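You operate a simulated robot arm through the tools that you are given. There is no shell and no other tool. Be economical: measure what you need, move in short steps, check, and stop when the job is done.

You run a simulated robot arm. Do the job below in one go: nothing can be reset, and whatever is moved stays where it is left.

TASK
Change the supply over from the blue plug to the red plug.
Fine: blue outlet switch off first; blue plug into its holder, blue outlet cap on; red outlet cap into the red dish; red outlet switch on last.

The check looks at the end state, three seconds after you hand in, the way a careful person would. Anything else that was tipped, shoved, dropped, spilled or broken makes it a failure. A push-on lid holds only when it is set on centred and level and pressed home; a screw cap is set on level and turned clockwise until tight.

THE ROBOT
A 6-joint arm with a two-finger parallel gripper, fixed in place. Base frame: the origin is at the foot of the arm, x ahead of it, y to its left, z up. Lengths are in m, angles in rad, forces in N, time in s.
With the tool pointing down near the work surface it reaches from about 0.34 to 0.82 m from the base axis. Its first joint turns from -2.897 to 2.897 rad. Payload 3.91 kg.
The TCP is the grasp point between the finger pads, 0.03 m short of the fingertips. In the tool frame z runs along the fingers and y along their closing line. The gripper opens to 0.11 m. The fingers are 0.02 m wide and 0.01 m thick; the gripper's body (0.048 by 0.112 m) begins 0.055 m behind the TCP.
Orientation is that of the tool frame in the base frame, as [roll, pitch, yaw] about the fixed x, y, z axes, in that order (R = Rz(yaw) Ry(pitch) Rx(roll)). With the fingers straight down and closing along the base's y, the tool's x points along the base's -x, its y along +y and its z along -z.

THE INTERFACE
- The arm moves only by the tool servo_tool. Its argument "steps" is a list of rows, each an object (a shift or turn left out is 0, a gripper value left out holds the last) with "offset": the shift along the base's x, y, z in m, a list of three; "turn": the turn, a rotation vector about the base's x, y, z in rad, a list of three; "grip": the opening, from 0 (shut) to 1 (fully open). In form: [{"offset": [x, y, z], "turn": [rx, ry, rz], "grip": grip}, ...]. A call has 1 to 8 rows; each row shifts and turns the commanded pose from where the row before left it. Each row takes 0.2 s and may step no farther than 0.05 m and 0.15 rad from the row before; otherwise, or with a gripper value out of range, the whole call is refused. A pose out of reach is approached as far as the arm can. The call stops where the force on the tool passes 70 N (or 10 N more than at its start, if that is more) or the arm is blocked; 0.2 s more then pass. The fingers move at their own pace (about 0.045 m/s each) and stop on an object; they squeeze with about 22 N. The grip force told is the motor's: it shows also when the fingers shut on nothing. Time passes only in rows, and 0.2 s behind the last, so rows that do not move let the fingers close. It gives the time, the measured TCP pose, the force on the tool (base axes), the opening and the grip force at its end, in the units of the frame above (readings bear some noise), with the torque about the TCP (base axes, N m) and any sound that the robot's microphone picked up.
- Cameras (640 x 400 px; columns grow to the right, rows downward): "scene" is fixed at [0.0504, 0.6487, 1.3851]; the picture's right is [-0.74, -0.67, 0.00], its down [-0.33, 0.36, -0.87] and it looks along [0.58, -0.65, -0.49] (base axes); focal length 356 px, centre (320, 200). "wrist" rides on the gripper at [0.077, 0.007, -0.115] in the tool frame; the picture's right is [-0.09, 1.00, 0.00], its down [-0.80, -0.07, -0.59] and it looks along [-0.59, -0.05, 0.80] (tool axes); focal length 270 px, centre (320, 200). There is no depth. A picture from a camera that has moved, and an enlarged one, comes with that camera's place and axes in the base frame and with its lens.
- snapshot(camera): a new picture of that camera. It takes no simulated time.
- raise_lower(by): slides the trunk up (or, below 0, down) by that many m; the arm rides with it, the base frame stays. It gives what a move gives, with no picture.
- close_up(camera, box): a new picture of the part [left, top, right, bottom] of that camera's present view, enlarged. It takes no simulated time.
- sign_off(): hands the job in; it is judged then, once.

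Go step by step. Nothing tells you positions but the pictures and the camera data: compare them with the known pose of the tool, close in by small moves and look again before you grip or let go. The budget is 120 turns and 68 pictures, counting those below and the enlarged ones. Unless the task says otherwise, let go and move clear before handing in, and close with one line.

The tools are called after "Request:" by a JSON object that holds its "method" and its "body". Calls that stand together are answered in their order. servo_tool: Moves the arm, as the interface text tells. Its arguments: {"type":"object","properties":{"steps":{"type":"array","items":{"type":"object","properties":{"offset":{"type":"array","items":{"type":"number"}},"turn":{"type":"array","items":{"type":"number"}},"grip":{"type":"number"}}}}},"required":["steps"]} The other tools are called the same way: raise_lower (by) slides the trunk up or down; snapshot (camera) takes a picture; close_up (camera, box) takes an enlarged picture of a part of a camera's view; sign_off () hands the job in.

At the start:

```text
time: 0.0
eef_pos: [0.4586, -0.0034, 1.1555]
ee_rot: [-3.141, -0.001, 3.141]
wrist_force: [0.4, 0.5, 0.1]
wrist_torque: [0.04, 0.0, -0.03]
width: 0.1099
grip_force: 0.1
trunk travel left (down, up): [-0.425, 0.185]
```

scene: 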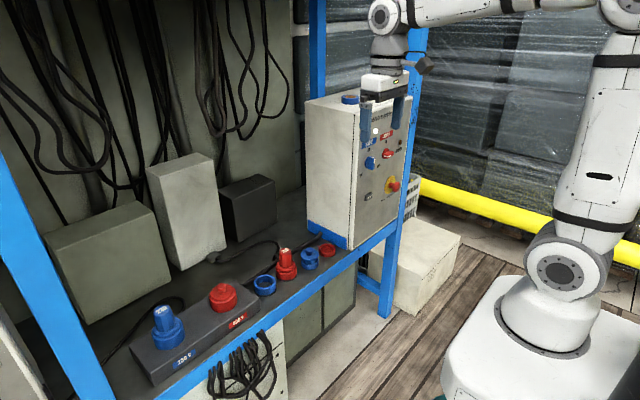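
wrist: 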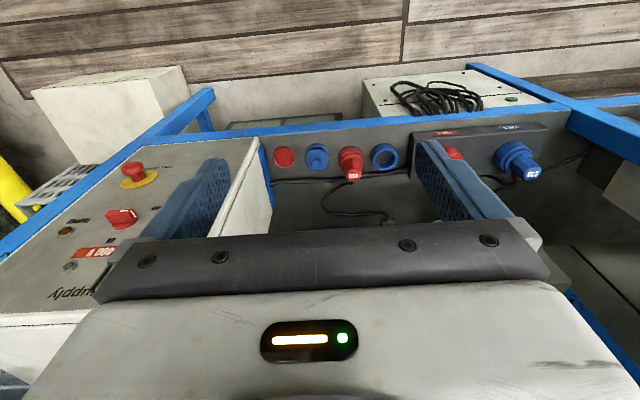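

I see a shelf with a control panel (switches), an outlet block with a blue plug and a red capped outlet, plus dishes/holders. I'll look closer first.

Request:
{"method": "close_up", "body": {"camera": "scene", "box": [120, 220, 360, 390]}}

Request:
{"method": "close_up", "body": {"camera": "scene", "box": [300, 80, 430, 240]}}

Request:
{"method": "close_up", "body": {"camera": "wrist", "box": [240, 100, 560, 240]}}

Request:
{"method": "close_up", "body": {"camera": "wrist", "box": [0, 130, 260, 310]}}

```text
2.35 times, centred on (240, 305) of scene
camera zoom: at [0.0504, 0.6487, 1.3851], right [-0.74, -0.67, 0.0], down [-0.33, 0.36, -0.87], along [0.58, -0.65, -0.49], focal length 838 px, centre (508, -47)
```

zoom: 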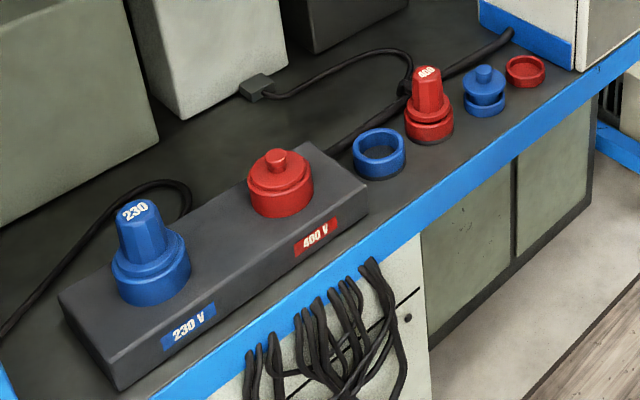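

```text
2.50 times, centred on (365, 160) of scene
camera zoom: at [0.0504, 0.6487, 1.3851], right [-0.74, -0.67, 0.0], down [-0.33, 0.36, -0.87], along [0.58, -0.65, -0.49], focal length 891 px, centre (208, 300)
```

zoom: 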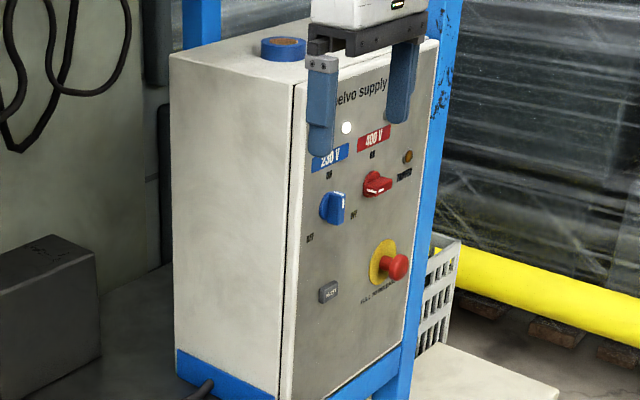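

```text
2.00 times, centred on (400, 170) of wrist
camera zoom: at [0.3807, 0.0028, 1.2708], right [0.09, 1.0, 0.0], down [0.8, -0.07, 0.59], along [0.59, -0.05, -0.8], focal length 541 px, centre (160, 260)
```

zoom: 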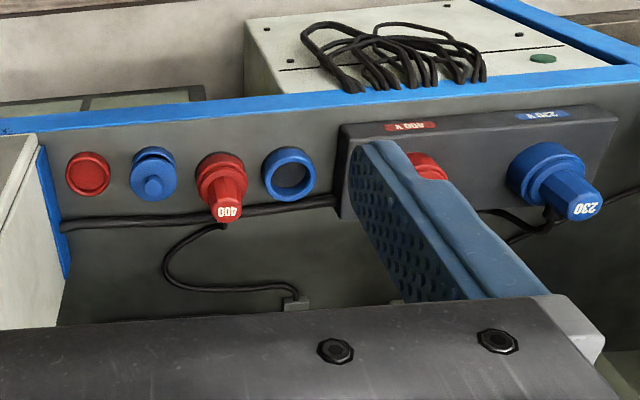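

```text
2.22 times, centred on (130, 220) of wrist
camera zoom: at [0.3807, 0.0028, 1.2708], right [0.09, 1.0, 0.0], down [0.8, -0.07, 0.59], along [0.59, -0.05, -0.8], focal length 601 px, centre (742, 156)
```

zoom: 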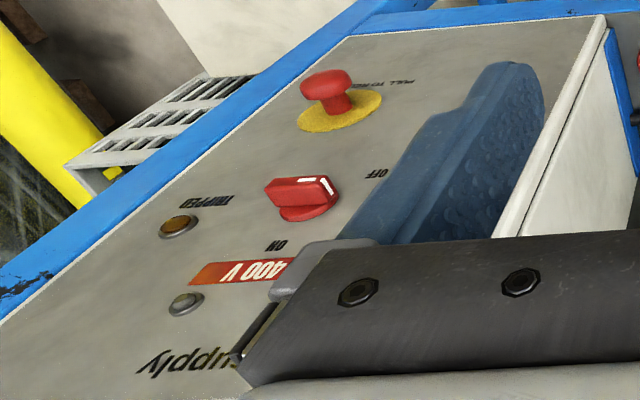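

The panel faces the base (-x), with blue knob on ON (up) and the red one on OFF. I'll tilt the tool to point forward (+x), away from the panel first.

Request:
{"method": "servo_tool", "body": {"steps": [{"offset": [-0.02, 0, 0], "turn": [0, -0.14, 0]}, {"offset": [-0.02, 0, 0], "turn": [0, -0.14, 0]}, {"offset": [0, 0, 0], "turn": [0, -0.14, 0]}, {"offset": [0, 0, 0], "turn": [0, -0.14, 0]}, {"offset": [0, 0, 0], "turn": [0, -0.14, 0]}, {"offset": [0, 0, 0], "turn": [0, -0.14, 0]}]}}

Request:
{"method": "close_up", "body": {"camera": "scene", "box": [330, 120, 430, 200]}}

```text
time: 1.4
eef_pos: [0.4164, -0.0038, 1.1546]
ee_rot: [3.141, 0.842, 3.141]
wrist_force: [0.3, 0.5, 0.6]
wrist_torque: [0.02, 0.02, 0.02]
width: 0.1097
grip_force: 0.0
trunk travel left (down, up): [-0.425, 0.185]
```

```text
5.00 times, centred on (380, 160) of scene
camera zoom: at [0.0504, 0.6487, 1.3851], right [-0.74, -0.67, 0.0], down [-0.33, 0.36, -0.87], along [0.58, -0.65, -0.49], focal length 1782 px, centre (20, 400)
```

zoom: 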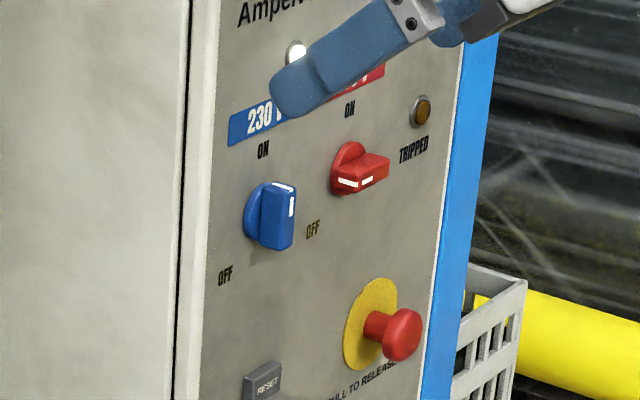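

The knobs are bar handles: blue is vertical (ON), red horizontal (OFF left). I'll complete the tilt to horizontal and move in front of the blue knob at a safe distance.

Request:
{"method": "servo_tool", "body": {"steps": [{"offset": [0, -0.03, -0.02], "turn": [0, -0.146, 0]}, {"offset": [0, -0.04, -0.02], "turn": [0, -0.146, 0]}, {"offset": [0, -0.04, -0.03], "turn": [0, -0.146, 0]}, {"offset": [0, -0.04, -0.03], "turn": [0, -0.146, 0]}, {"offset": [0, -0.04, -0.03], "turn": [0, -0.146, 0]}]}}

Request:
{"method": "snapshot", "body": {"camera": "scene"}}

Request:
{"method": "snapshot", "body": {"camera": "wrist"}}

```text
time: 2.6
eef_pos: [0.4604, -0.2033, 1.07]
ee_rot: [3.074, 1.513, 3.088]
wrist_force: [-0.5, 0.0, -0.1]
wrist_torque: [0.0, 0.0, 0.0]
width: 0.1101
grip_force: 0.1
out of reach, approached as far as the arm can: row 1, 2, 3, 4
trunk travel left (down, up): [-0.425, 0.185]
```

```text
60 pictures are left
```

scene: 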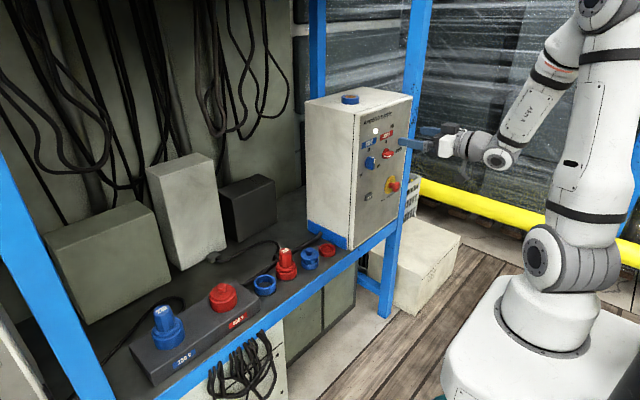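

```text
59 pictures are left
camera wrist: at [0.3409, -0.1965, 1.001], right [-0.01, 1.0, 0.09], down [-0.55, -0.08, 0.83], along [0.84, -0.04, 0.55], focal length 270 px, centre (320, 200)
```

wrist: 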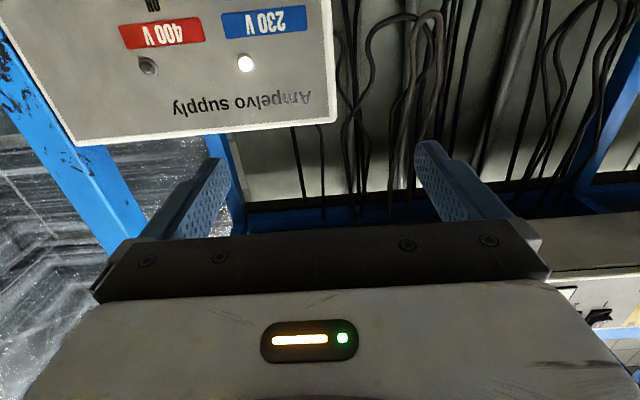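

The panel is lower and to the left in the mirrored view; I'll lower the trunk so the tool faces the knobs, then check.

Request:
{"method": "raise_lower", "body": {"by": -0.12}}

Request:
{"method": "servo_tool", "body": {"steps": [{"offset": [0, 0, 0]}, {"offset": [0, 0, 0]}]}}

Request:
{"method": "snapshot", "body": {"camera": "wrist"}}

```text
time: 4.1
eef_pos: [0.4609, -0.1996, 0.9502]
ee_rot: [3.071, 1.512, 3.091]
wrist_force: [-0.4, 0.3, -0.3]
wrist_torque: [0.04, 0.0, 0.04]
width: 0.11
grip_force: 0.1
trunk travel left (down, up): [-0.305, 0.305]
```

```text
time: 4.7
eef_pos: [0.461, -0.1998, 0.9515]
ee_rot: [3.072, 1.514, 3.091]
wrist_force: [0.0, -0.2, -0.4]
wrist_torque: [0.01, -0.03, -0.03]
width: 0.11
grip_force: 0.0
trunk travel left (down, up): [-0.305, 0.305]
```

```text
58 pictures are left
camera wrist: at [0.3408, -0.1955, 0.8816], right [-0.01, 1.0, 0.09], down [-0.55, -0.08, 0.83], along [0.84, -0.04, 0.54], focal length 270 px, centre (320, 200)
```

wrist: 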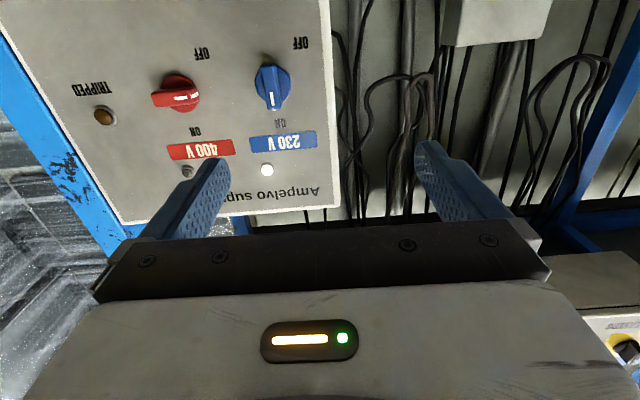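

Blue knob is at about (0.635, -0.246, 0.93), red at about (0.627, -0.339, 0.928). I'll line up in front of the blue one, levelling the tool and narrowing the grip.

Request:
{"method": "servo_tool", "body": {"steps": [{"offset": [0.02, -0.023, -0.01], "turn": [0, -0.058, -0.05], "grip": 0.5}, {"offset": [0.03, -0.023, -0.0115]}, {"offset": [0.03, 0, 0]}, {"offset": [0.0, 0, 0]}]}}

Request:
{"method": "snapshot", "body": {"camera": "wrist"}}

Request:
{"method": "close_up", "body": {"camera": "scene", "box": [330, 120, 430, 200]}}

```text
time: 5.7
eef_pos: [0.5418, -0.2465, 0.9305]
ee_rot: [1.711, 1.565, 1.677]
wrist_force: [0.6, 0.5, -0.2]
wrist_torque: [-0.02, 0.01, -0.01]
width: 0.0553
grip_force: 0.1
trunk travel left (down, up): [-0.305, 0.305]
```

```text
57 pictures are left
camera wrist: at [0.4271, -0.2361, 0.8537], right [0.03, 1.0, 0.09], down [-0.6, -0.06, 0.8], along [0.8, -0.08, 0.59], focal length 270 px, centre (320, 200)
```

wrist: 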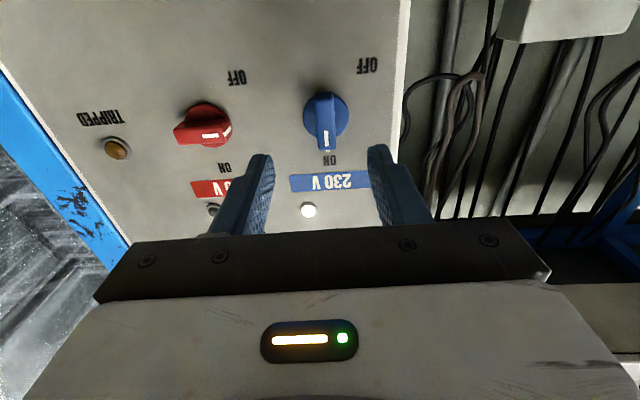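

```text
5.00 times, centred on (380, 160) of scene
camera zoom: at [0.0504, 0.6487, 1.3851], right [-0.74, -0.67, 0.0], down [-0.33, 0.36, -0.87], along [0.58, -0.65, -0.49], focal length 1782 px, centre (20, 400)
```

zoom: 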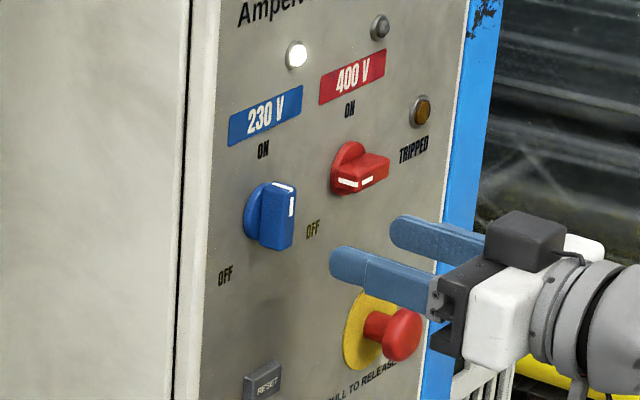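

Aligned with the blue knob; moving in.

Request:
{"method": "servo_tool", "body": {"steps": [{"offset": [0.025, 0, -0.001]}, {"offset": [0.025, 0, -0.001]}, {"offset": [0.012, 0, 0]}]}}

Request:
{"method": "snapshot", "body": {"camera": "wrist"}}

Request:
{"method": "close_up", "body": {"camera": "scene", "box": [330, 120, 430, 200]}}

```text
time: 6.5
eef_pos: [0.604, -0.2463, 0.9285]
ee_rot: [1.553, 1.567, 1.525]
wrist_force: [-0.2, 0.5, -0.8]
wrist_torque: [0.01, -0.01, -0.03]
width: 0.055
grip_force: 0.1
trunk travel left (down, up): [-0.305, 0.305]
```

```text
55 pictures are left
camera wrist: at [0.4891, -0.2359, 0.8521], right [0.03, 1.0, 0.09], down [-0.6, -0.06, 0.8], along [0.8, -0.08, 0.59], focal length 270 px, centre (320, 200)
```

wrist: 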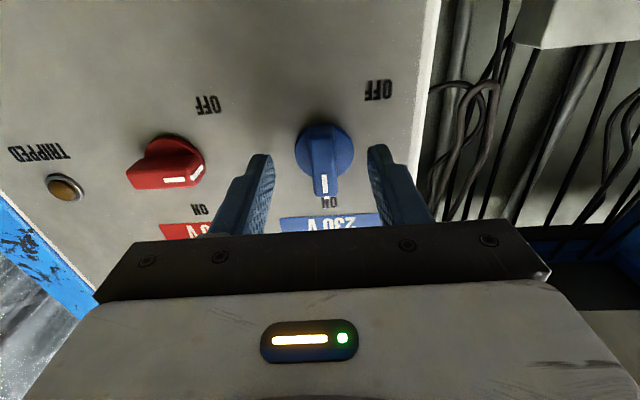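

```text
5.00 times, centred on (380, 160) of scene
camera zoom: at [0.0504, 0.6487, 1.3851], right [-0.74, -0.67, 0.0], down [-0.33, 0.36, -0.87], along [0.58, -0.65, -0.49], focal length 1782 px, centre (20, 400)
```

zoom: 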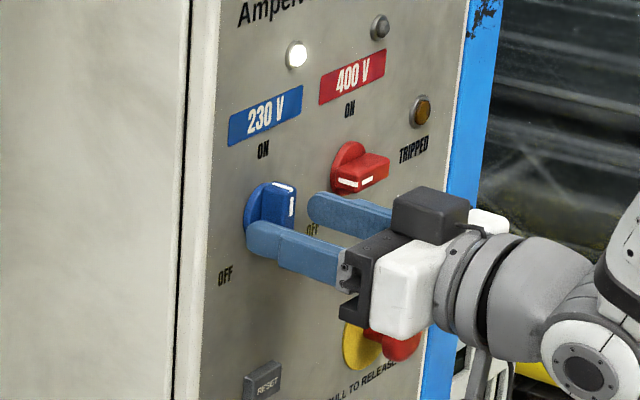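

Fingers straddle the blue knob's handle. Advance slightly and close.

Request:
{"method": "servo_tool", "body": {"steps": [{"offset": [0.006, 0.001, -0.001]}, {"grip": 0}, {"grip": 0}, {"grip": 0}, {"grip": 0}]}}

Request:
{"method": "snapshot", "body": {"camera": "wrist"}}

```text
time: 7.7
eef_pos: [0.608, -0.2454, 0.9271]
ee_rot: [1.725, 1.567, 1.693]
wrist_force: [-0.5, 3.0, -0.9]
wrist_torque: [-0.14, -0.13, 0.73]
width: 0.0152
grip_force: 44.7
trunk travel left (down, up): [-0.305, 0.305]
```

```text
53 pictures are left
camera wrist: at [0.4941, -0.2341, 0.8503], right [0.03, 1.0, 0.09], down [-0.6, -0.06, 0.8], along [0.8, -0.08, 0.59], focal length 270 px, centre (320, 200)
```

wrist: 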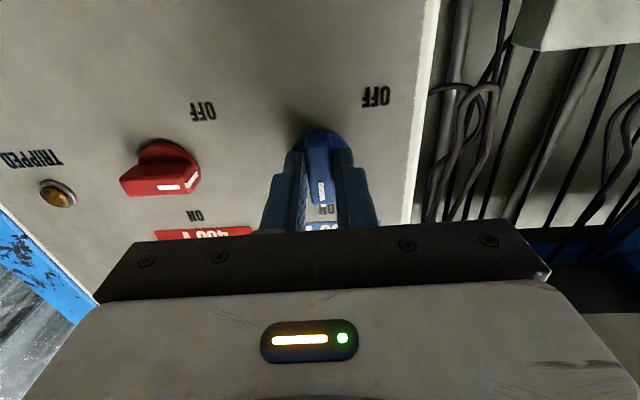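

Handle gripped. Now rotate it counterclockwise (seen from the front) toward OFF.

Request:
{"method": "servo_tool", "body": {"steps": [{"turn": [-0.14, 0, 0]}, {"turn": [-0.14, 0, 0]}, {"turn": [-0.14, 0, 0]}, {"turn": [-0.14, 0, 0]}, {"turn": [-0.14, 0, 0]}, {"turn": [-0.14, 0, 0]}]}}

Request:
{"method": "close_up", "body": {"camera": "scene", "box": [330, 120, 430, 200]}}

```text
time: 8.3
eef_pos: [0.6106, -0.2459, 0.9304]
ee_rot: [-1.707, 1.341, -1.695]
wrist_force: [5.3, 14.6, -6.3]
wrist_torque: [0.06, -1.18, 0.03]
width: 0.0151
grip_force: 45.6
out of reach, approached as far as the arm can: row 2, 3
trunk travel left (down, up): [-0.305, 0.305]
stopped in row 3: the force on the tool passed its limit at 97 N (the readings are from after the stop); the commanded pose is now the measured one
```

```text
5.00 times, centred on (380, 160) of scene
camera zoom: at [0.0504, 0.6487, 1.3851], right [-0.74, -0.67, 0.0], down [-0.33, 0.36, -0.87], along [0.58, -0.65, -0.49], focal length 1782 px, centre (20, 400)
```

zoom: 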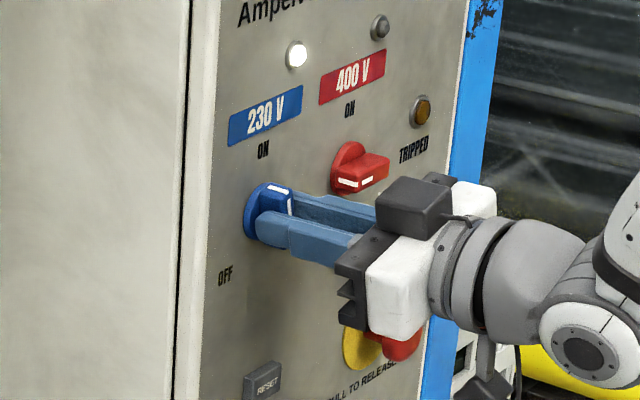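

The roll direction hit an arm limit at about -0.23 rad. I'll release, retreat and turn the tool by half a turn the other way, so that I have travel for the twist.

Request:
{"method": "servo_tool", "body": {"steps": [{"turn": [0.1, 0, 0]}, {"turn": [0.13, 0, 0]}, {"grip": 0.5}, {"grip": 0.5}, {"grip": 0.5}, {"offset": [-0.03, 0, 0]}, {"offset": [-0.04, 0, 0]}]}}

Request:
{"method": "servo_tool", "body": {"steps": [{"turn": [0.145, 0, 0]}, {"turn": [0.145, 0, 0]}, {"turn": [0.145, 0, 0]}, {"turn": [0.145, 0, 0]}, {"turn": [0.145, 0, 0]}, {"turn": [0.145, 0, 0]}, {"turn": [0.145, 0, 0]}, {"turn": [0.145, 0, 0]}]}}

Request:
{"method": "servo_tool", "body": {"steps": [{"turn": [0.145, 0, 0]}, {"turn": [0.145, 0, 0]}, {"turn": [0.145, 0, 0]}, {"turn": [0.145, 0, 0]}, {"turn": [0.145, 0, 0]}, {"turn": [0.145, 0, 0]}, {"turn": [0.145, 0, 0]}, {"turn": [0.145, 0, 0]}]}}

Request:
{"method": "servo_tool", "body": {"steps": [{"turn": [0.145, 0, 0]}, {"turn": [0.145, 0, 0]}, {"turn": [0.145, 0, 0]}, {"turn": [0.145, 0, 0]}, {"turn": [0.145, 0, 0]}, {"turn": [0.097, 0, 0]}, {"turn": [0, 0, 0]}]}}

Request:
{"method": "snapshot", "body": {"camera": "wrist"}}

```text
time: 9.9
eef_pos: [0.5407, -0.2486, 0.9316]
ee_rot: [3.107, 1.545, 3.118]
wrist_force: [-0.7, 0.5, -0.4]
wrist_torque: [0.01, 0.02, 0.01]
width: 0.0551
grip_force: 0.1
trunk travel left (down, up): [-0.305, 0.305]
```

```text
time: 11.7
eef_pos: [0.5392, -0.2486, 0.9315]
ee_rot: [1.571, 0.406, 1.6]
wrist_force: [0.4, -0.4, 0.4]
wrist_torque: [0.01, -0.01, -0.01]
width: 0.0549
grip_force: 0.0
trunk travel left (down, up): [-0.305, 0.305]
```

```text
time: 13.5
eef_pos: [0.5396, -0.249, 0.9321]
ee_rot: [1.535, -0.754, 1.608]
wrist_force: [0.0, 1.2, -0.3]
wrist_torque: [0.03, -0.01, 0.0]
width: 0.0548
grip_force: 0.0
trunk travel left (down, up): [-0.305, 0.305]
```

```text
time: 15.1
eef_pos: [0.5401, -0.2478, 0.932]
ee_rot: [-0.145, -1.542, -3.007]
wrist_force: [0.4, 0.7, 2.2]
wrist_torque: [-0.03, -0.03, 0.02]
width: 0.0551
grip_force: 0.2
trunk travel left (down, up): [-0.305, 0.305]
```

```text
51 pictures are left
camera wrist: at [0.4226, -0.2545, 1.0073], right [-0.01, -1.0, -0.09], down [-0.57, 0.08, -0.82], along [0.82, 0.05, -0.57], focal length 270 px, centre (320, 200)
```

wrist: 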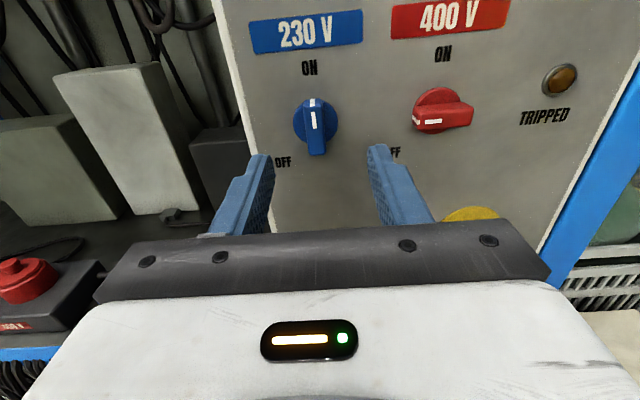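

Now the tool is flipped and the view is upright; the knob still at ON. Go in and grip again.

Request:
{"method": "servo_tool", "body": {"steps": [{"offset": [0.025, 0.001, -0.001], "turn": [0, 0.025, -0.03]}, {"offset": [0.025, 0.001, -0.001]}, {"offset": [0.018, 0, 0]}, {}, {"grip": 0}, {"grip": 0}, {"grip": 0}, {"grip": 0}]}}

Request:
{"method": "servo_tool", "body": {"steps": [{"turn": [-0.14, 0, 0]}, {"turn": [-0.14, 0, 0]}, {"turn": [-0.14, 0, 0]}, {"turn": [-0.14, 0, 0]}, {"turn": [-0.14, 0, 0]}]}}

Request:
{"method": "snapshot", "body": {"camera": "wrist"}}

```text
time: 16.9
eef_pos: [0.607, -0.2439, 0.9312]
ee_rot: [0.168, -1.57, 2.937]
wrist_force: [-1.0, 17.6, -2.3]
wrist_torque: [-0.01, -0.39, 1.07]
width: 0.0149
grip_force: 45.0
trunk travel left (down, up): [-0.305, 0.305]
```

```text
time: 18.1
eef_pos: [0.6079, -0.2435, 0.9301]
ee_rot: [1.53, -0.869, 1.575]
wrist_force: [-11.1, 26.9, -6.6]
wrist_torque: [0.0, 1.06, 0.55]
width: 0.0152
grip_force: 45.1
trunk travel left (down, up): [-0.305, 0.305]
```

```text
50 pictures are left
camera wrist: at [0.4918, -0.1964, 0.9913], right [-0.04, -0.82, 0.58], down [-0.59, -0.45, -0.67], along [0.81, -0.36, -0.47], focal length 270 px, centre (320, 200)
```

wrist: 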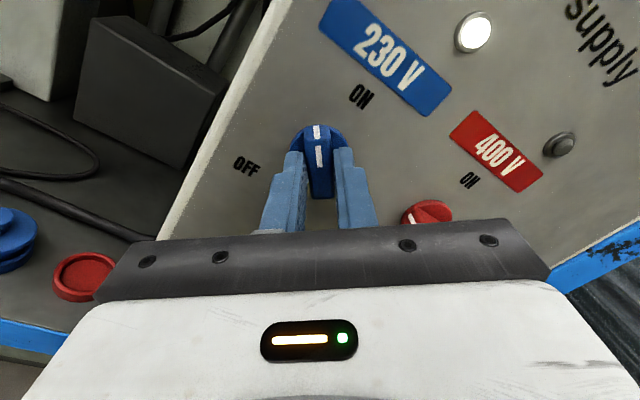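

It turns with me. Continue to OFF.

Request:
{"method": "servo_tool", "body": {"steps": [{"turn": [-0.14, 0, 0]}, {"turn": [-0.14, 0, 0]}, {"turn": [-0.14, 0, 0]}, {"turn": [-0.14, 0, 0]}, {"turn": [-0.14, 0, 0]}, {"turn": [-0.14, 0, 0]}]}}

Request:
{"method": "snapshot", "body": {"camera": "wrist"}}

```text
time: 19.5
eef_pos: [0.6074, -0.2443, 0.9292]
ee_rot: [1.535, -0.03, 1.574]
wrist_force: [-13.1, 25.7, -18.9]
wrist_torque: [0.0, 0.98, -0.15]
width: 0.0151
grip_force: 44.8
trunk travel left (down, up): [-0.305, 0.305]
```

```text
49 pictures are left
camera wrist: at [0.4917, -0.168, 0.9349], right [-0.04, -0.12, 0.99], down [-0.59, -0.8, -0.12], along [0.81, -0.59, -0.04], focal length 270 px, centre (320, 200)
```

wrist: 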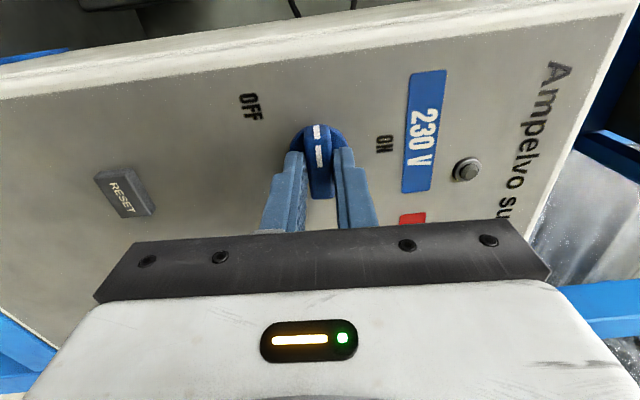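

The pointer is horizontal and the 230 V lamp is out. Release and back off, then check.

Request:
{"method": "servo_tool", "body": {"steps": [{"grip": 0.5}, {"grip": 0.5}, {"grip": 0.5}, {"offset": [-0.03, 0, 0]}, {"offset": [-0.04, 0, 0]}, {"offset": [-0.04, 0, 0]}]}}

Request:
{"method": "close_up", "body": {"camera": "scene", "box": [330, 120, 430, 200]}}

```text
time: 20.9
eef_pos: [0.4952, -0.2464, 0.9303]
ee_rot: [1.531, -0.033, 1.573]
wrist_force: [0.9, -0.2, 0.0]
wrist_torque: [0.05, -0.02, 0.02]
width: 0.0552
grip_force: 0.0
trunk travel left (down, up): [-0.305, 0.305]
```

```text
5.00 times, centred on (380, 160) of scene
camera zoom: at [0.0504, 0.6487, 1.3851], right [-0.74, -0.67, 0.0], down [-0.33, 0.36, -0.87], along [0.58, -0.65, -0.49], focal length 1782 px, centre (20, 400)
```

zoom: 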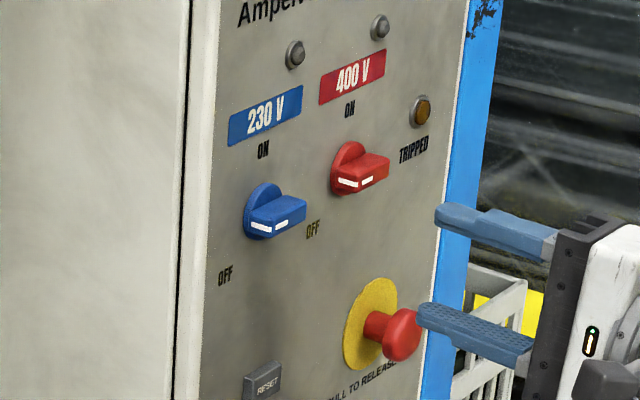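

Blue is OFF. Now turn the tool back and swing it toward pointing down, near the middle of the shelf.

Request:
{"method": "servo_tool", "body": {"steps": [{"offset": [0, 0.03, 0.01], "turn": [-0.145, 0, 0]}, {"offset": [0, 0.03, 0.01], "turn": [-0.145, 0, 0]}, {"offset": [0, 0.03, 0.01], "turn": [-0.145, 0, 0]}, {"offset": [0, 0.03, 0.01], "turn": [-0.145, 0, 0]}, {"offset": [0, 0.03, 0.01], "turn": [-0.145, 0, 0]}, {"offset": [0, 0.03, 0.01], "turn": [-0.145, 0, 0]}, {"offset": [0, 0.03, 0.01], "turn": [-0.145, 0, 0]}, {"offset": [0, 0.03, 0.01], "turn": [-0.145, 0, 0]}]}}

Request:
{"method": "servo_tool", "body": {"steps": [{"offset": [0, 0.03, 0], "turn": [-0.145, 0, 0]}, {"offset": [0, 0.03, 0], "turn": [-0.145, 0, 0]}, {"offset": [0, 0.02, 0], "turn": [-0.12, 0, 0]}, {"turn": [0, 0.145, 0]}, {"turn": [0, 0.145, 0]}, {"turn": [0, 0.145, 0]}, {"turn": [0, 0.145, 0]}, {"turn": [0, 0.145, 0]}]}}

Request:
{"method": "servo_tool", "body": {"steps": [{"offset": [0, 0.02, 0], "turn": [0, 0.145, 0]}, {"offset": [0.02, 0.02, 0], "turn": [0, 0.145, 0]}, {"offset": [0.02, 0.02, 0], "turn": [0, 0.145, 0]}, {"offset": [0.02, 0.02, 0], "turn": [0, 0.145, 0]}, {"offset": [0.02, 0.02, 0], "turn": [0, 0.145, 0]}, {"offset": [0.02, 0.02, 0], "turn": [0, 0.12, 0]}]}}

Request:
{"method": "snapshot", "body": {"camera": "wrist"}}

```text
time: 22.7
eef_pos: [0.52, -0.0352, 1.0235]
ee_rot: [1.541, 1.132, 1.588]
wrist_force: [0.2, 0.7, -0.9]
wrist_torque: [-0.02, 0.03, -0.02]
width: 0.0549
grip_force: 0.0
out of reach, approached as far as the arm can: row 3, 4, 5, 6, 8
trunk travel left (down, up): [-0.305, 0.305]
```

```text
time: 24.5
eef_pos: [0.5125, -0.0235, 1.0399]
ee_rot: [2.981, 0.901, 3.024]
wrist_force: [-0.6, -1.5, -1.7]
wrist_torque: [0.03, -0.14, 0.19]
width: 0.0549
grip_force: 0.0
out of reach, approached as far as the arm can: row 1, 2, 3, 7
trunk travel left (down, up): [-0.305, 0.305]
```

```text
time: 25.9
eef_pos: [0.6112, 0.093, 1.0375]
ee_rot: [3.082, 0.053, 3.109]
wrist_force: [-1.2, -0.2, 0.5]
wrist_torque: [0.02, 0.02, 0.0]
width: 0.055
grip_force: 0.1
trunk travel left (down, up): [-0.305, 0.305]
```

```text
47 pictures are left
camera wrist: at [0.528, 0.0956, 1.1491], right [0.12, 0.99, 0.06], down [0.77, -0.13, 0.63], along [0.63, -0.03, -0.77], focal length 270 px, centre (320, 200)
```

wrist: 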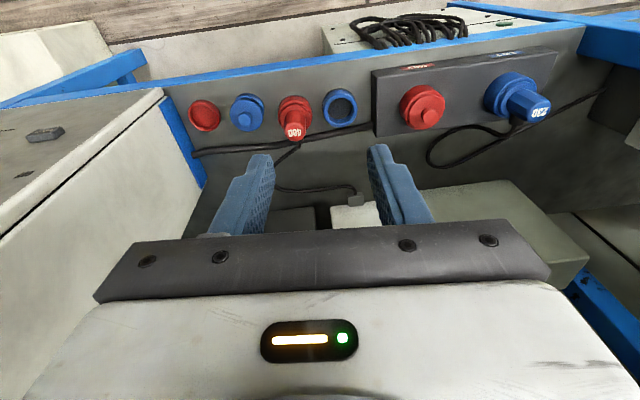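

The tool's nearly straight down. Straighten it and head towards the blue plug at about (0.72, 0.45, 0.74), staying high.

Request:
{"method": "servo_tool", "body": {"steps": [{"offset": [0.0, 0.05, 0], "turn": [-0.053, 0.05, 0.03], "grip": 0.8}, {"offset": [0, 0.05, -0.02]}, {"offset": [0, 0.05, -0.03]}, {"offset": [0, 0.05, -0.03]}, {"offset": [0.02, 0.05, -0.03]}, {"offset": [0.02, 0.05, -0.03]}, {"offset": [0.02, 0.03, -0.02]}, {}]}}

Request:
{"method": "snapshot", "body": {"camera": "wrist"}}

Request:
{"method": "snapshot", "body": {"camera": "scene"}}

```text
refused: row 2 steps farther than a row can; nothing moved
```

```text
46 pictures are left
camera wrist: at [0.528, 0.0956, 1.1491], right [0.12, 0.99, 0.06], down [0.77, -0.13, 0.63], along [0.63, -0.03, -0.77], focal length 270 px, centre (320, 200)
```

wrist: 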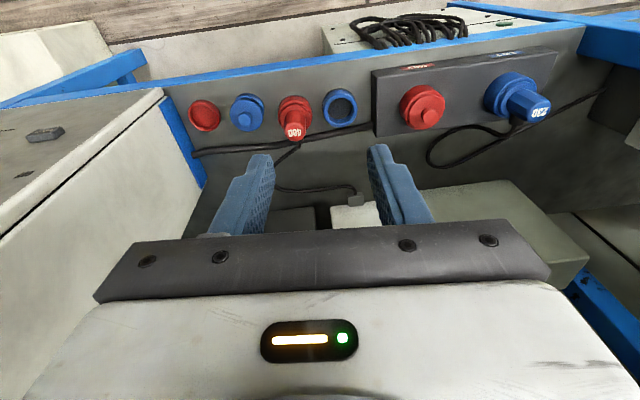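

```text
45 pictures are left
```

scene: 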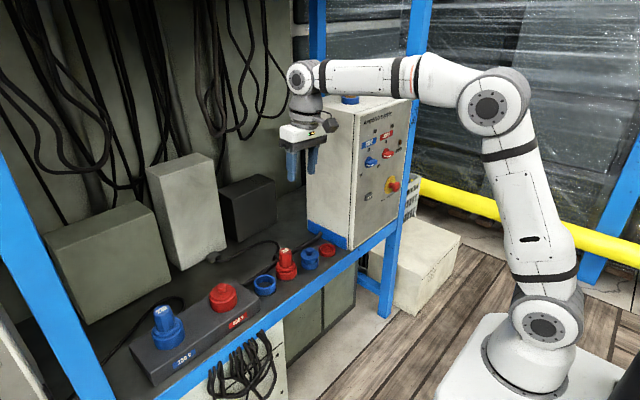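

The step was slightly too long; resend with shorter rows.

Request:
{"method": "servo_tool", "body": {"steps": [{"offset": [0.0, 0.045, 0], "turn": [-0.053, 0.05, 0.03], "grip": 0.8}, {"offset": [0, 0.045, -0.02]}, {"offset": [0, 0.045, -0.02]}, {"offset": [0, 0.045, -0.02]}, {"offset": [0.015, 0.04, -0.02]}, {"offset": [0.015, 0.04, -0.02]}, {"offset": [0.02, 0.04, -0.02]}, {}]}}

Request:
{"method": "snapshot", "body": {"camera": "wrist"}}

```text
time: 27.7
eef_pos: [0.6616, 0.3924, 0.9172]
ee_rot: [3.138, 0.005, 3.139]
wrist_force: [-0.1, 0.5, -1.0]
wrist_torque: [-0.01, 0.01, -0.01]
width: 0.0878
grip_force: 0.1
trunk travel left (down, up): [-0.305, 0.305]
```

```text
44 pictures are left
camera wrist: at [0.5836, 0.3996, 1.032], right [0.09, 1.0, 0.0], down [0.8, -0.07, 0.6], along [0.6, -0.05, -0.8], focal length 270 px, centre (320, 200)
```

wrist: 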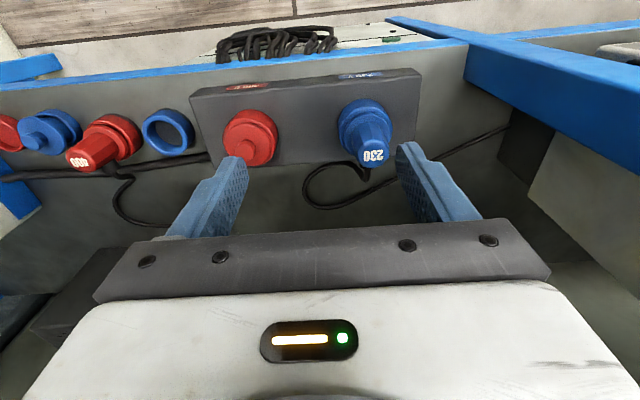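

Everything is aligned with the base axes. The blue plug is about (0.723, 0.447), with top ≈0.76, near the reach limit. I'll go above it and see.

Request:
{"method": "servo_tool", "body": {"steps": [{"offset": [0.03, 0.027, -0.02]}, {"offset": [0.031, 0.027, -0.02]}, {}]}}

Request:
{"method": "snapshot", "body": {"camera": "wrist"}}

Request:
{"method": "snapshot", "body": {"camera": "scene"}}

```text
time: 28.5
eef_pos: [0.6814, 0.4171, 0.8715]
ee_rot: [3.136, 0.004, 3.14]
wrist_force: [0.4, 0.0, 0.4]
wrist_torque: [0.01, -0.02, -0.03]
width: 0.0879
grip_force: 0.1
out of reach, approached as far as the arm can: row 1, 2
trunk travel left (down, up): [-0.305, 0.305]
```

```text
43 pictures are left
camera wrist: at [0.6035, 0.4235, 0.9863], right [0.09, 1.0, 0.01], down [0.8, -0.07, 0.6], along [0.6, -0.05, -0.8], focal length 270 px, centre (320, 200)
```

wrist: 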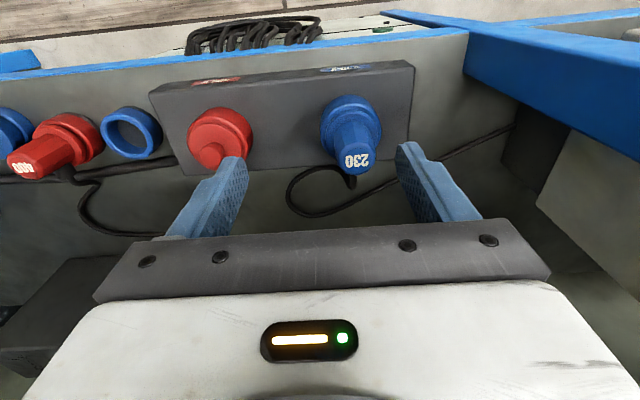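

```text
42 pictures are left
```

scene: 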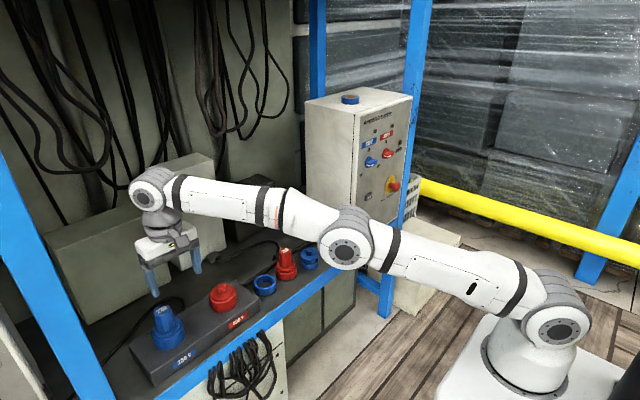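

The arm is nearly stretched and its shoulder is too low. I'll raise the trunk, then tilt the tool slightly outward (about its closing line) for more reach.

Request:
{"method": "raise_lower", "body": {"by": 0.13}}

Request:
{"method": "servo_tool", "body": {"steps": [{"offset": [0, 0.005, -0.04], "turn": [0, -0.08, 0]}, {"offset": [0, 0.01, -0.04], "turn": [0, -0.08, 0]}, {"offset": [0.01, 0.007, -0.04]}, {"offset": [0.015, 0.008, -0.02]}, {"offset": [0.018, 0, -0.0]}, {}]}}

Request:
{"method": "snapshot", "body": {"camera": "wrist"}}

```text
time: 30.1
eef_pos: [0.6824, 0.4179, 1.0001]
ee_rot: [3.136, 0.004, 3.139]
wrist_force: [0.1, 0.3, 0.5]
wrist_torque: [0.0, 0.0, 0.01]
width: 0.0881
grip_force: 0.1
trunk travel left (down, up): [-0.435, 0.175]
```

```text
time: 31.5
eef_pos: [0.7231, 0.4478, 0.8617]
ee_rot: [3.136, 0.164, 3.139]
wrist_force: [0.4, 0.4, -0.1]
wrist_torque: [-0.01, 0.03, -0.02]
width: 0.088
grip_force: 0.2
trunk travel left (down, up): [-0.435, 0.175]
```

```text
41 pictures are left
camera wrist: at [0.6275, 0.4533, 0.9631], right [0.09, 1.0, 0.02], down [0.69, -0.07, 0.72], along [0.72, -0.05, -0.7], focal length 270 px, centre (320, 200)
```

wrist: 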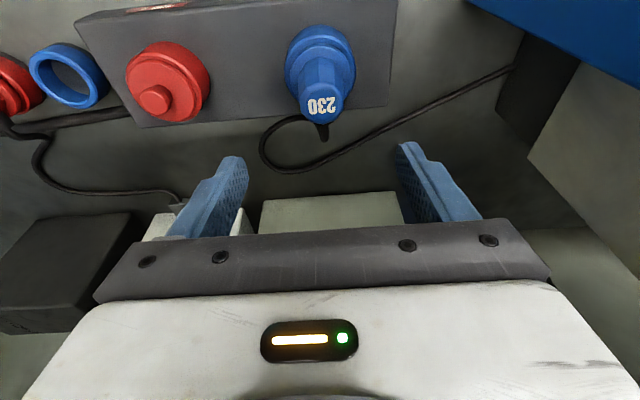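

Reach is fine with a 0.16 rad tilt. Descend over the plug.

Request:
{"method": "servo_tool", "body": {"steps": [{"offset": [0.003, 0, -0.04]}, {"offset": [0.002, 0, -0.04]}, {"offset": [0.0, 0, -0.035]}, {}]}}

Request:
{"method": "snapshot", "body": {"camera": "wrist"}}

Request:
{"method": "close_up", "body": {"camera": "scene", "box": [100, 240, 260, 400]}}

```text
time: 32.5
eef_pos: [0.7248, 0.4456, 0.7458]
ee_rot: [3.136, 0.165, 3.142]
wrist_force: [-0.2, 0.4, -0.3]
wrist_torque: [0.0, 0.02, 0.03]
width: 0.088
grip_force: 0.0
out of reach, approached as far as the arm can: row 2
trunk travel left (down, up): [-0.435, 0.175]
```

```text
40 pictures are left
camera wrist: at [0.629, 0.4519, 0.8479], right [0.09, 1.0, 0.02], down [0.69, -0.07, 0.72], along [0.72, -0.05, -0.7], focal length 270 px, centre (320, 200)
```

wrist: 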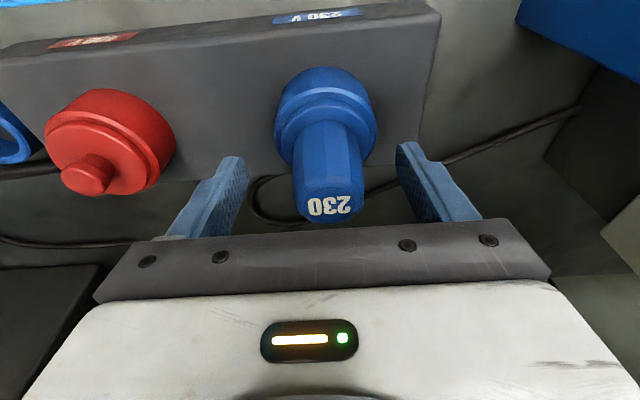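

```text
2.50 times, centred on (180, 320) of scene
camera zoom: at [0.0504, 0.6487, 1.3851], right [-0.74, -0.67, 0.0], down [-0.33, 0.36, -0.87], along [0.58, -0.65, -0.49], focal length 891 px, centre (670, -100)
```

zoom: 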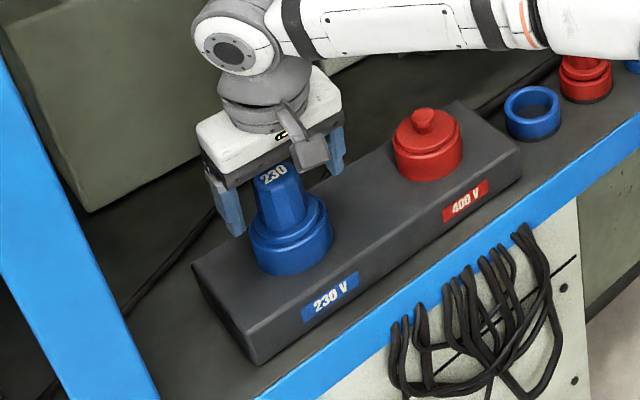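

The plug axis comes out at x≈0.71, so I shift back 13 mm, go a bit lower, then close.

Request:
{"method": "servo_tool", "body": {"steps": [{"offset": [-0.015, 0.002, 0]}, {"offset": [0, 0, -0.01]}, {}, {"grip": 0}, {"grip": 0}, {"grip": 0}, {"grip": 0}, {"grip": 0}]}}

Request:
{"method": "snapshot", "body": {"camera": "wrist"}}

Request:
{"method": "close_up", "body": {"camera": "scene", "box": [100, 240, 260, 400]}}

```text
time: 34.3
eef_pos: [0.7168, 0.453, 0.7365]
ee_rot: [3.136, 0.164, 3.141]
wrist_force: [0.3, -0.2, 0.8]
wrist_torque: [0.01, -0.04, 0.03]
width: 0.0401
grip_force: 21.6
out of reach, approached as far as the arm can: row 1
trunk travel left (down, up): [-0.435, 0.175]
```

```text
38 pictures are left
camera wrist: at [0.6221, 0.4578, 0.8379], right [0.09, 1.0, 0.02], down [0.69, -0.07, 0.72], along [0.72, -0.05, -0.7], focal length 270 px, centre (320, 200)
```

wrist: 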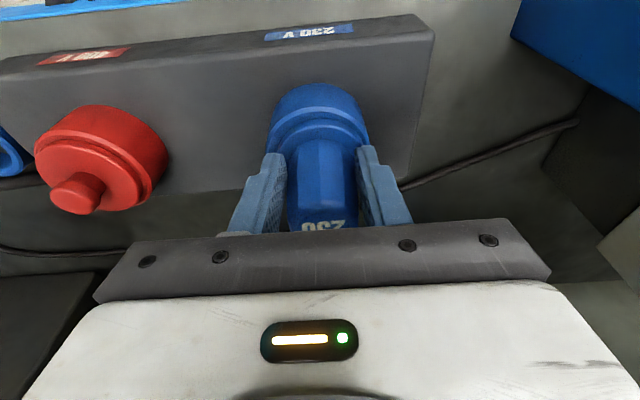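

```text
2.50 times, centred on (180, 320) of scene
camera zoom: at [0.0504, 0.6487, 1.3851], right [-0.74, -0.67, 0.0], down [-0.33, 0.36, -0.87], along [0.58, -0.65, -0.49], focal length 891 px, centre (670, -100)
```

zoom: 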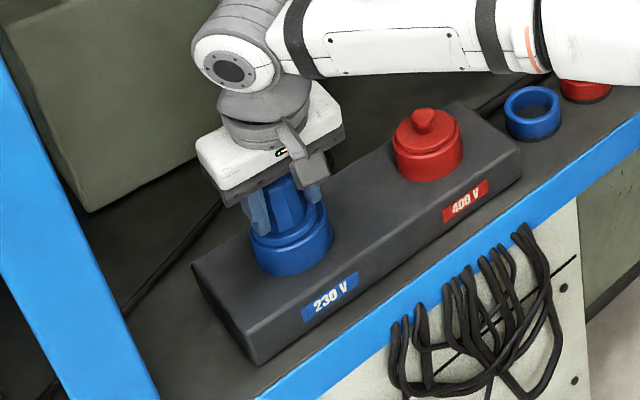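

The plug is gripped (0.040 wide). Pull straight up in small steps.

Request:
{"method": "servo_tool", "body": {"steps": [{"offset": [0, 0, 0.006]}, {"offset": [0, 0, 0.01]}, {"offset": [0, 0, 0.015]}, {"offset": [0, 0, 0.02]}, {"offset": [0, 0, 0.02]}]}}

Request:
{"method": "close_up", "body": {"camera": "scene", "box": [100, 240, 260, 400]}}

```text
time: 35.5
eef_pos: [0.7186, 0.4528, 0.8079]
ee_rot: [3.138, 0.163, 3.141]
wrist_force: [-0.7, 0.5, -1.7]
wrist_torque: [-0.02, -0.01, 0.01]
width: 0.0378
grip_force: 22.2
trunk travel left (down, up): [-0.435, 0.175]
```

```text
2.50 times, centred on (180, 320) of scene
camera zoom: at [0.0504, 0.6487, 1.3851], right [-0.74, -0.67, 0.0], down [-0.33, 0.36, -0.87], along [0.58, -0.65, -0.49], focal length 891 px, centre (670, -100)
```

zoom: 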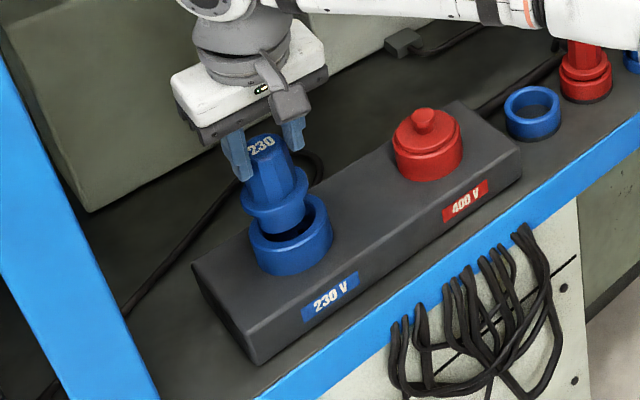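

The plug came up but slipped in the fingers. Check from the wrist.

Request:
{"method": "snapshot", "body": {"camera": "wrist"}}

```text
35 pictures are left
camera wrist: at [0.6234, 0.4591, 0.9083], right [0.09, 1.0, 0.02], down [0.69, -0.07, 0.72], along [0.71, -0.05, -0.7], focal length 270 px, centre (320, 200)
```

wrist: 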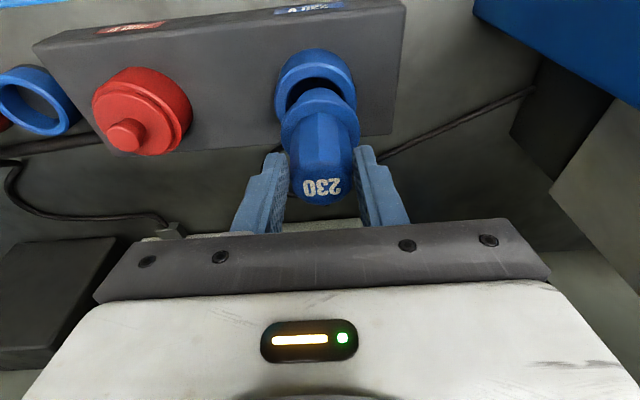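

The plug is held by its top 3 cm; its bottom is just clear. I'll lift gently to ~0.91 and carry it over toward the blue holder.

Request:
{"method": "servo_tool", "body": {"steps": [{"offset": [0, 0, 0.02]}, {"offset": [0, 0, 0.03]}, {"offset": [0, 0, 0.03]}, {"offset": [0, 0, 0.02]}]}}

Request:
{"method": "servo_tool", "body": {"steps": [{"offset": [0, -0.04, 0]}, {"offset": [0, -0.04, 0]}, {"offset": [0, -0.04, 0]}, {"offset": [0, -0.04, 0]}, {"offset": [0, -0.04, 0]}, {"offset": [0, -0.04, 0]}, {"offset": [0, -0.03, 0]}, {}]}}

Request:
{"method": "snapshot", "body": {"camera": "wrist"}}

Request:
{"method": "close_up", "body": {"camera": "scene", "box": [120, 160, 360, 360]}}

```text
time: 36.5
eef_pos: [0.7122, 0.4501, 0.9086]
ee_rot: [3.136, 0.164, 3.138]
wrist_force: [0.2, -0.3, -1.3]
wrist_torque: [0.01, 0.05, 0.03]
width: 0.0375
grip_force: 22.1
out of reach, approached as far as the arm can: row 4
trunk travel left (down, up): [-0.435, 0.175]
```

```text
time: 38.3
eef_pos: [0.7156, 0.1813, 0.908]
ee_rot: [3.136, 0.164, 3.141]
wrist_force: [0.3, -0.2, -1.8]
wrist_torque: [0.02, 0.06, 0.01]
width: 0.0373
grip_force: 22.1
trunk travel left (down, up): [-0.435, 0.175]
```

```text
34 pictures are left
camera wrist: at [0.6202, 0.1868, 1.0088], right [0.09, 1.0, 0.02], down [0.69, -0.07, 0.72], along [0.72, -0.05, -0.7], focal length 270 px, centre (320, 200)
```

wrist: 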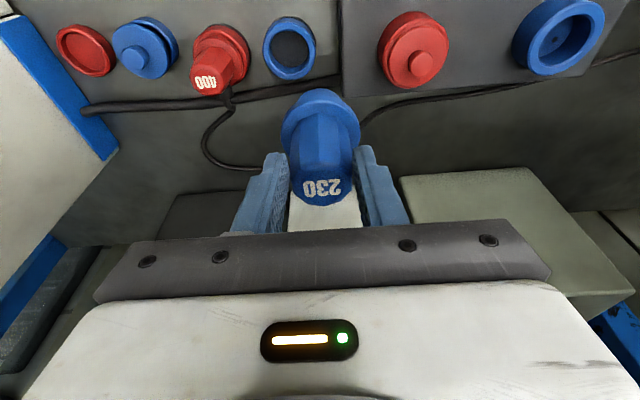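

```text
2.00 times, centred on (240, 260) of scene
camera zoom: at [0.0504, 0.6487, 1.3851], right [-0.74, -0.67, 0.0], down [-0.33, 0.36, -0.87], along [0.58, -0.65, -0.49], focal length 713 px, centre (480, 80)
```

zoom: 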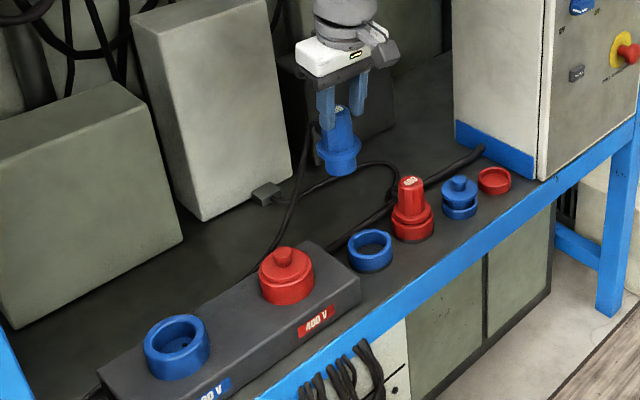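

Relative measurements in both cameras put the blue holder at the same x as the outlet and 0.297 m to -y, i.e. TCP target about (0.717, 0.156). Move there and descend until just above.

Request:
{"method": "servo_tool", "body": {"steps": [{"offset": [0.001, -0.025, -0.02]}, {"offset": [0, 0, -0.04]}, {"offset": [0, 0, -0.04]}, {"offset": [0, 0, -0.02]}, {}]}}

Request:
{"method": "snapshot", "body": {"camera": "wrist"}}

Request:
{"method": "close_up", "body": {"camera": "scene", "box": [210, 200, 350, 310]}}

```text
time: 39.5
eef_pos: [0.7158, 0.1513, 0.7901]
ee_rot: [3.137, 0.163, 3.139]
wrist_force: [0.8, -0.1, -1.6]
wrist_torque: [0.01, 0.06, 0.0]
width: 0.0374
grip_force: 22.1
trunk travel left (down, up): [-0.435, 0.175]
```

```text
32 pictures are left
camera wrist: at [0.6191, 0.1587, 0.8912], right [0.09, 1.0, 0.02], down [0.69, -0.07, 0.72], along [0.72, -0.05, -0.7], focal length 270 px, centre (320, 200)
```

wrist: 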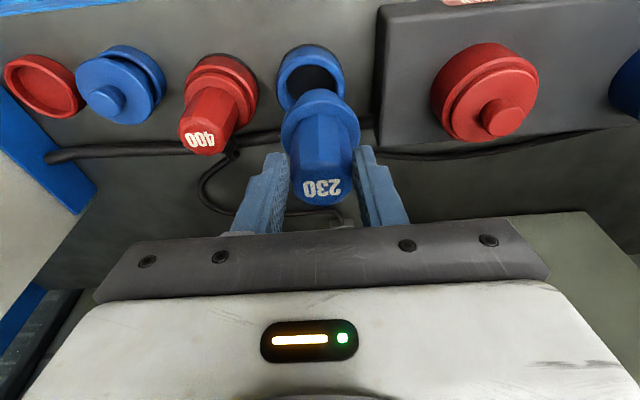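

```text
3.64 times, centred on (280, 255) of scene
camera zoom: at [0.0504, 0.6487, 1.3851], right [-0.74, -0.67, 0.0], down [-0.33, 0.36, -0.87], along [0.58, -0.65, -0.49], focal length 1296 px, centre (466, 0)
```

zoom: 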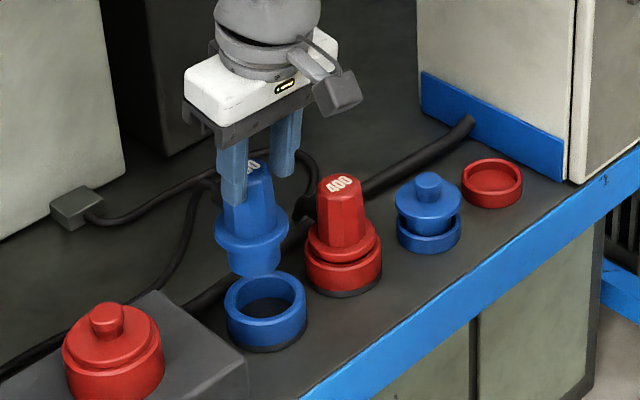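

The plug is slightly off: the holder lies about 7 mm to -y and 2-3 mm to -x. Correct and go down a bit.

Request:
{"method": "servo_tool", "body": {"steps": [{"offset": [-0.0025, -0.0065, 0]}, {"offset": [0, 0, -0.01]}, {}]}}

Request:
{"method": "close_up", "body": {"camera": "wrist", "box": [240, 20, 400, 220]}}

Request:
{"method": "close_up", "body": {"camera": "scene", "box": [240, 220, 320, 300]}}

```text
time: 40.3
eef_pos: [0.7116, 0.1474, 0.7786]
ee_rot: [3.136, 0.164, 3.138]
wrist_force: [-0.1, -0.9, -1.8]
wrist_torque: [0.02, 0.0, -0.01]
width: 0.0372
grip_force: 21.9
trunk travel left (down, up): [-0.435, 0.175]
```

```text
2.00 times, centred on (320, 120) of wrist
camera zoom: at [0.6167, 0.1536, 0.8791], right [0.09, 1.0, 0.02], down [0.69, -0.07, 0.72], along [0.72, -0.05, -0.7], focal length 541 px, centre (320, 360)
```

zoom: 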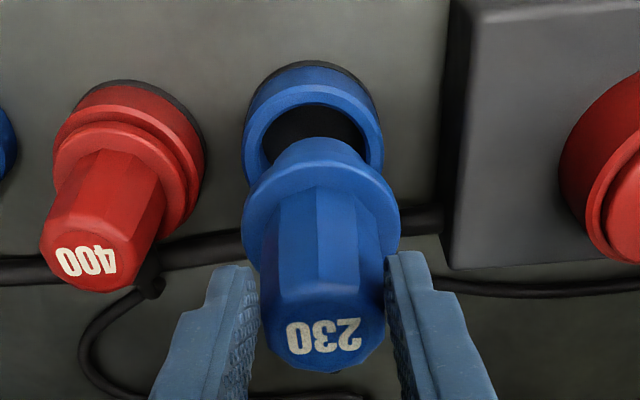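

```text
5.00 times, centred on (280, 260) of scene
camera zoom: at [0.0504, 0.6487, 1.3851], right [-0.74, -0.67, 0.0], down [-0.33, 0.36, -0.87], along [0.58, -0.65, -0.49], focal length 1782 px, centre (520, -100)
```

zoom: 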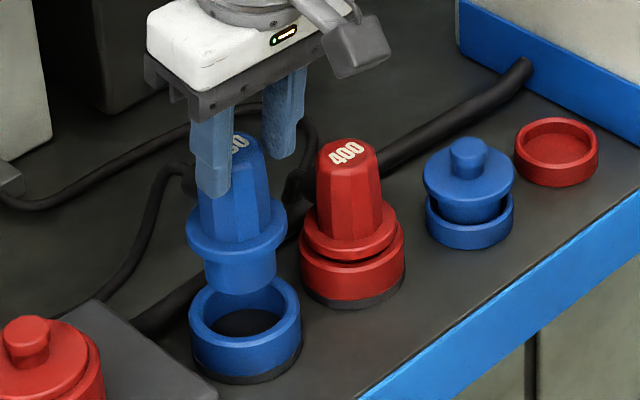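

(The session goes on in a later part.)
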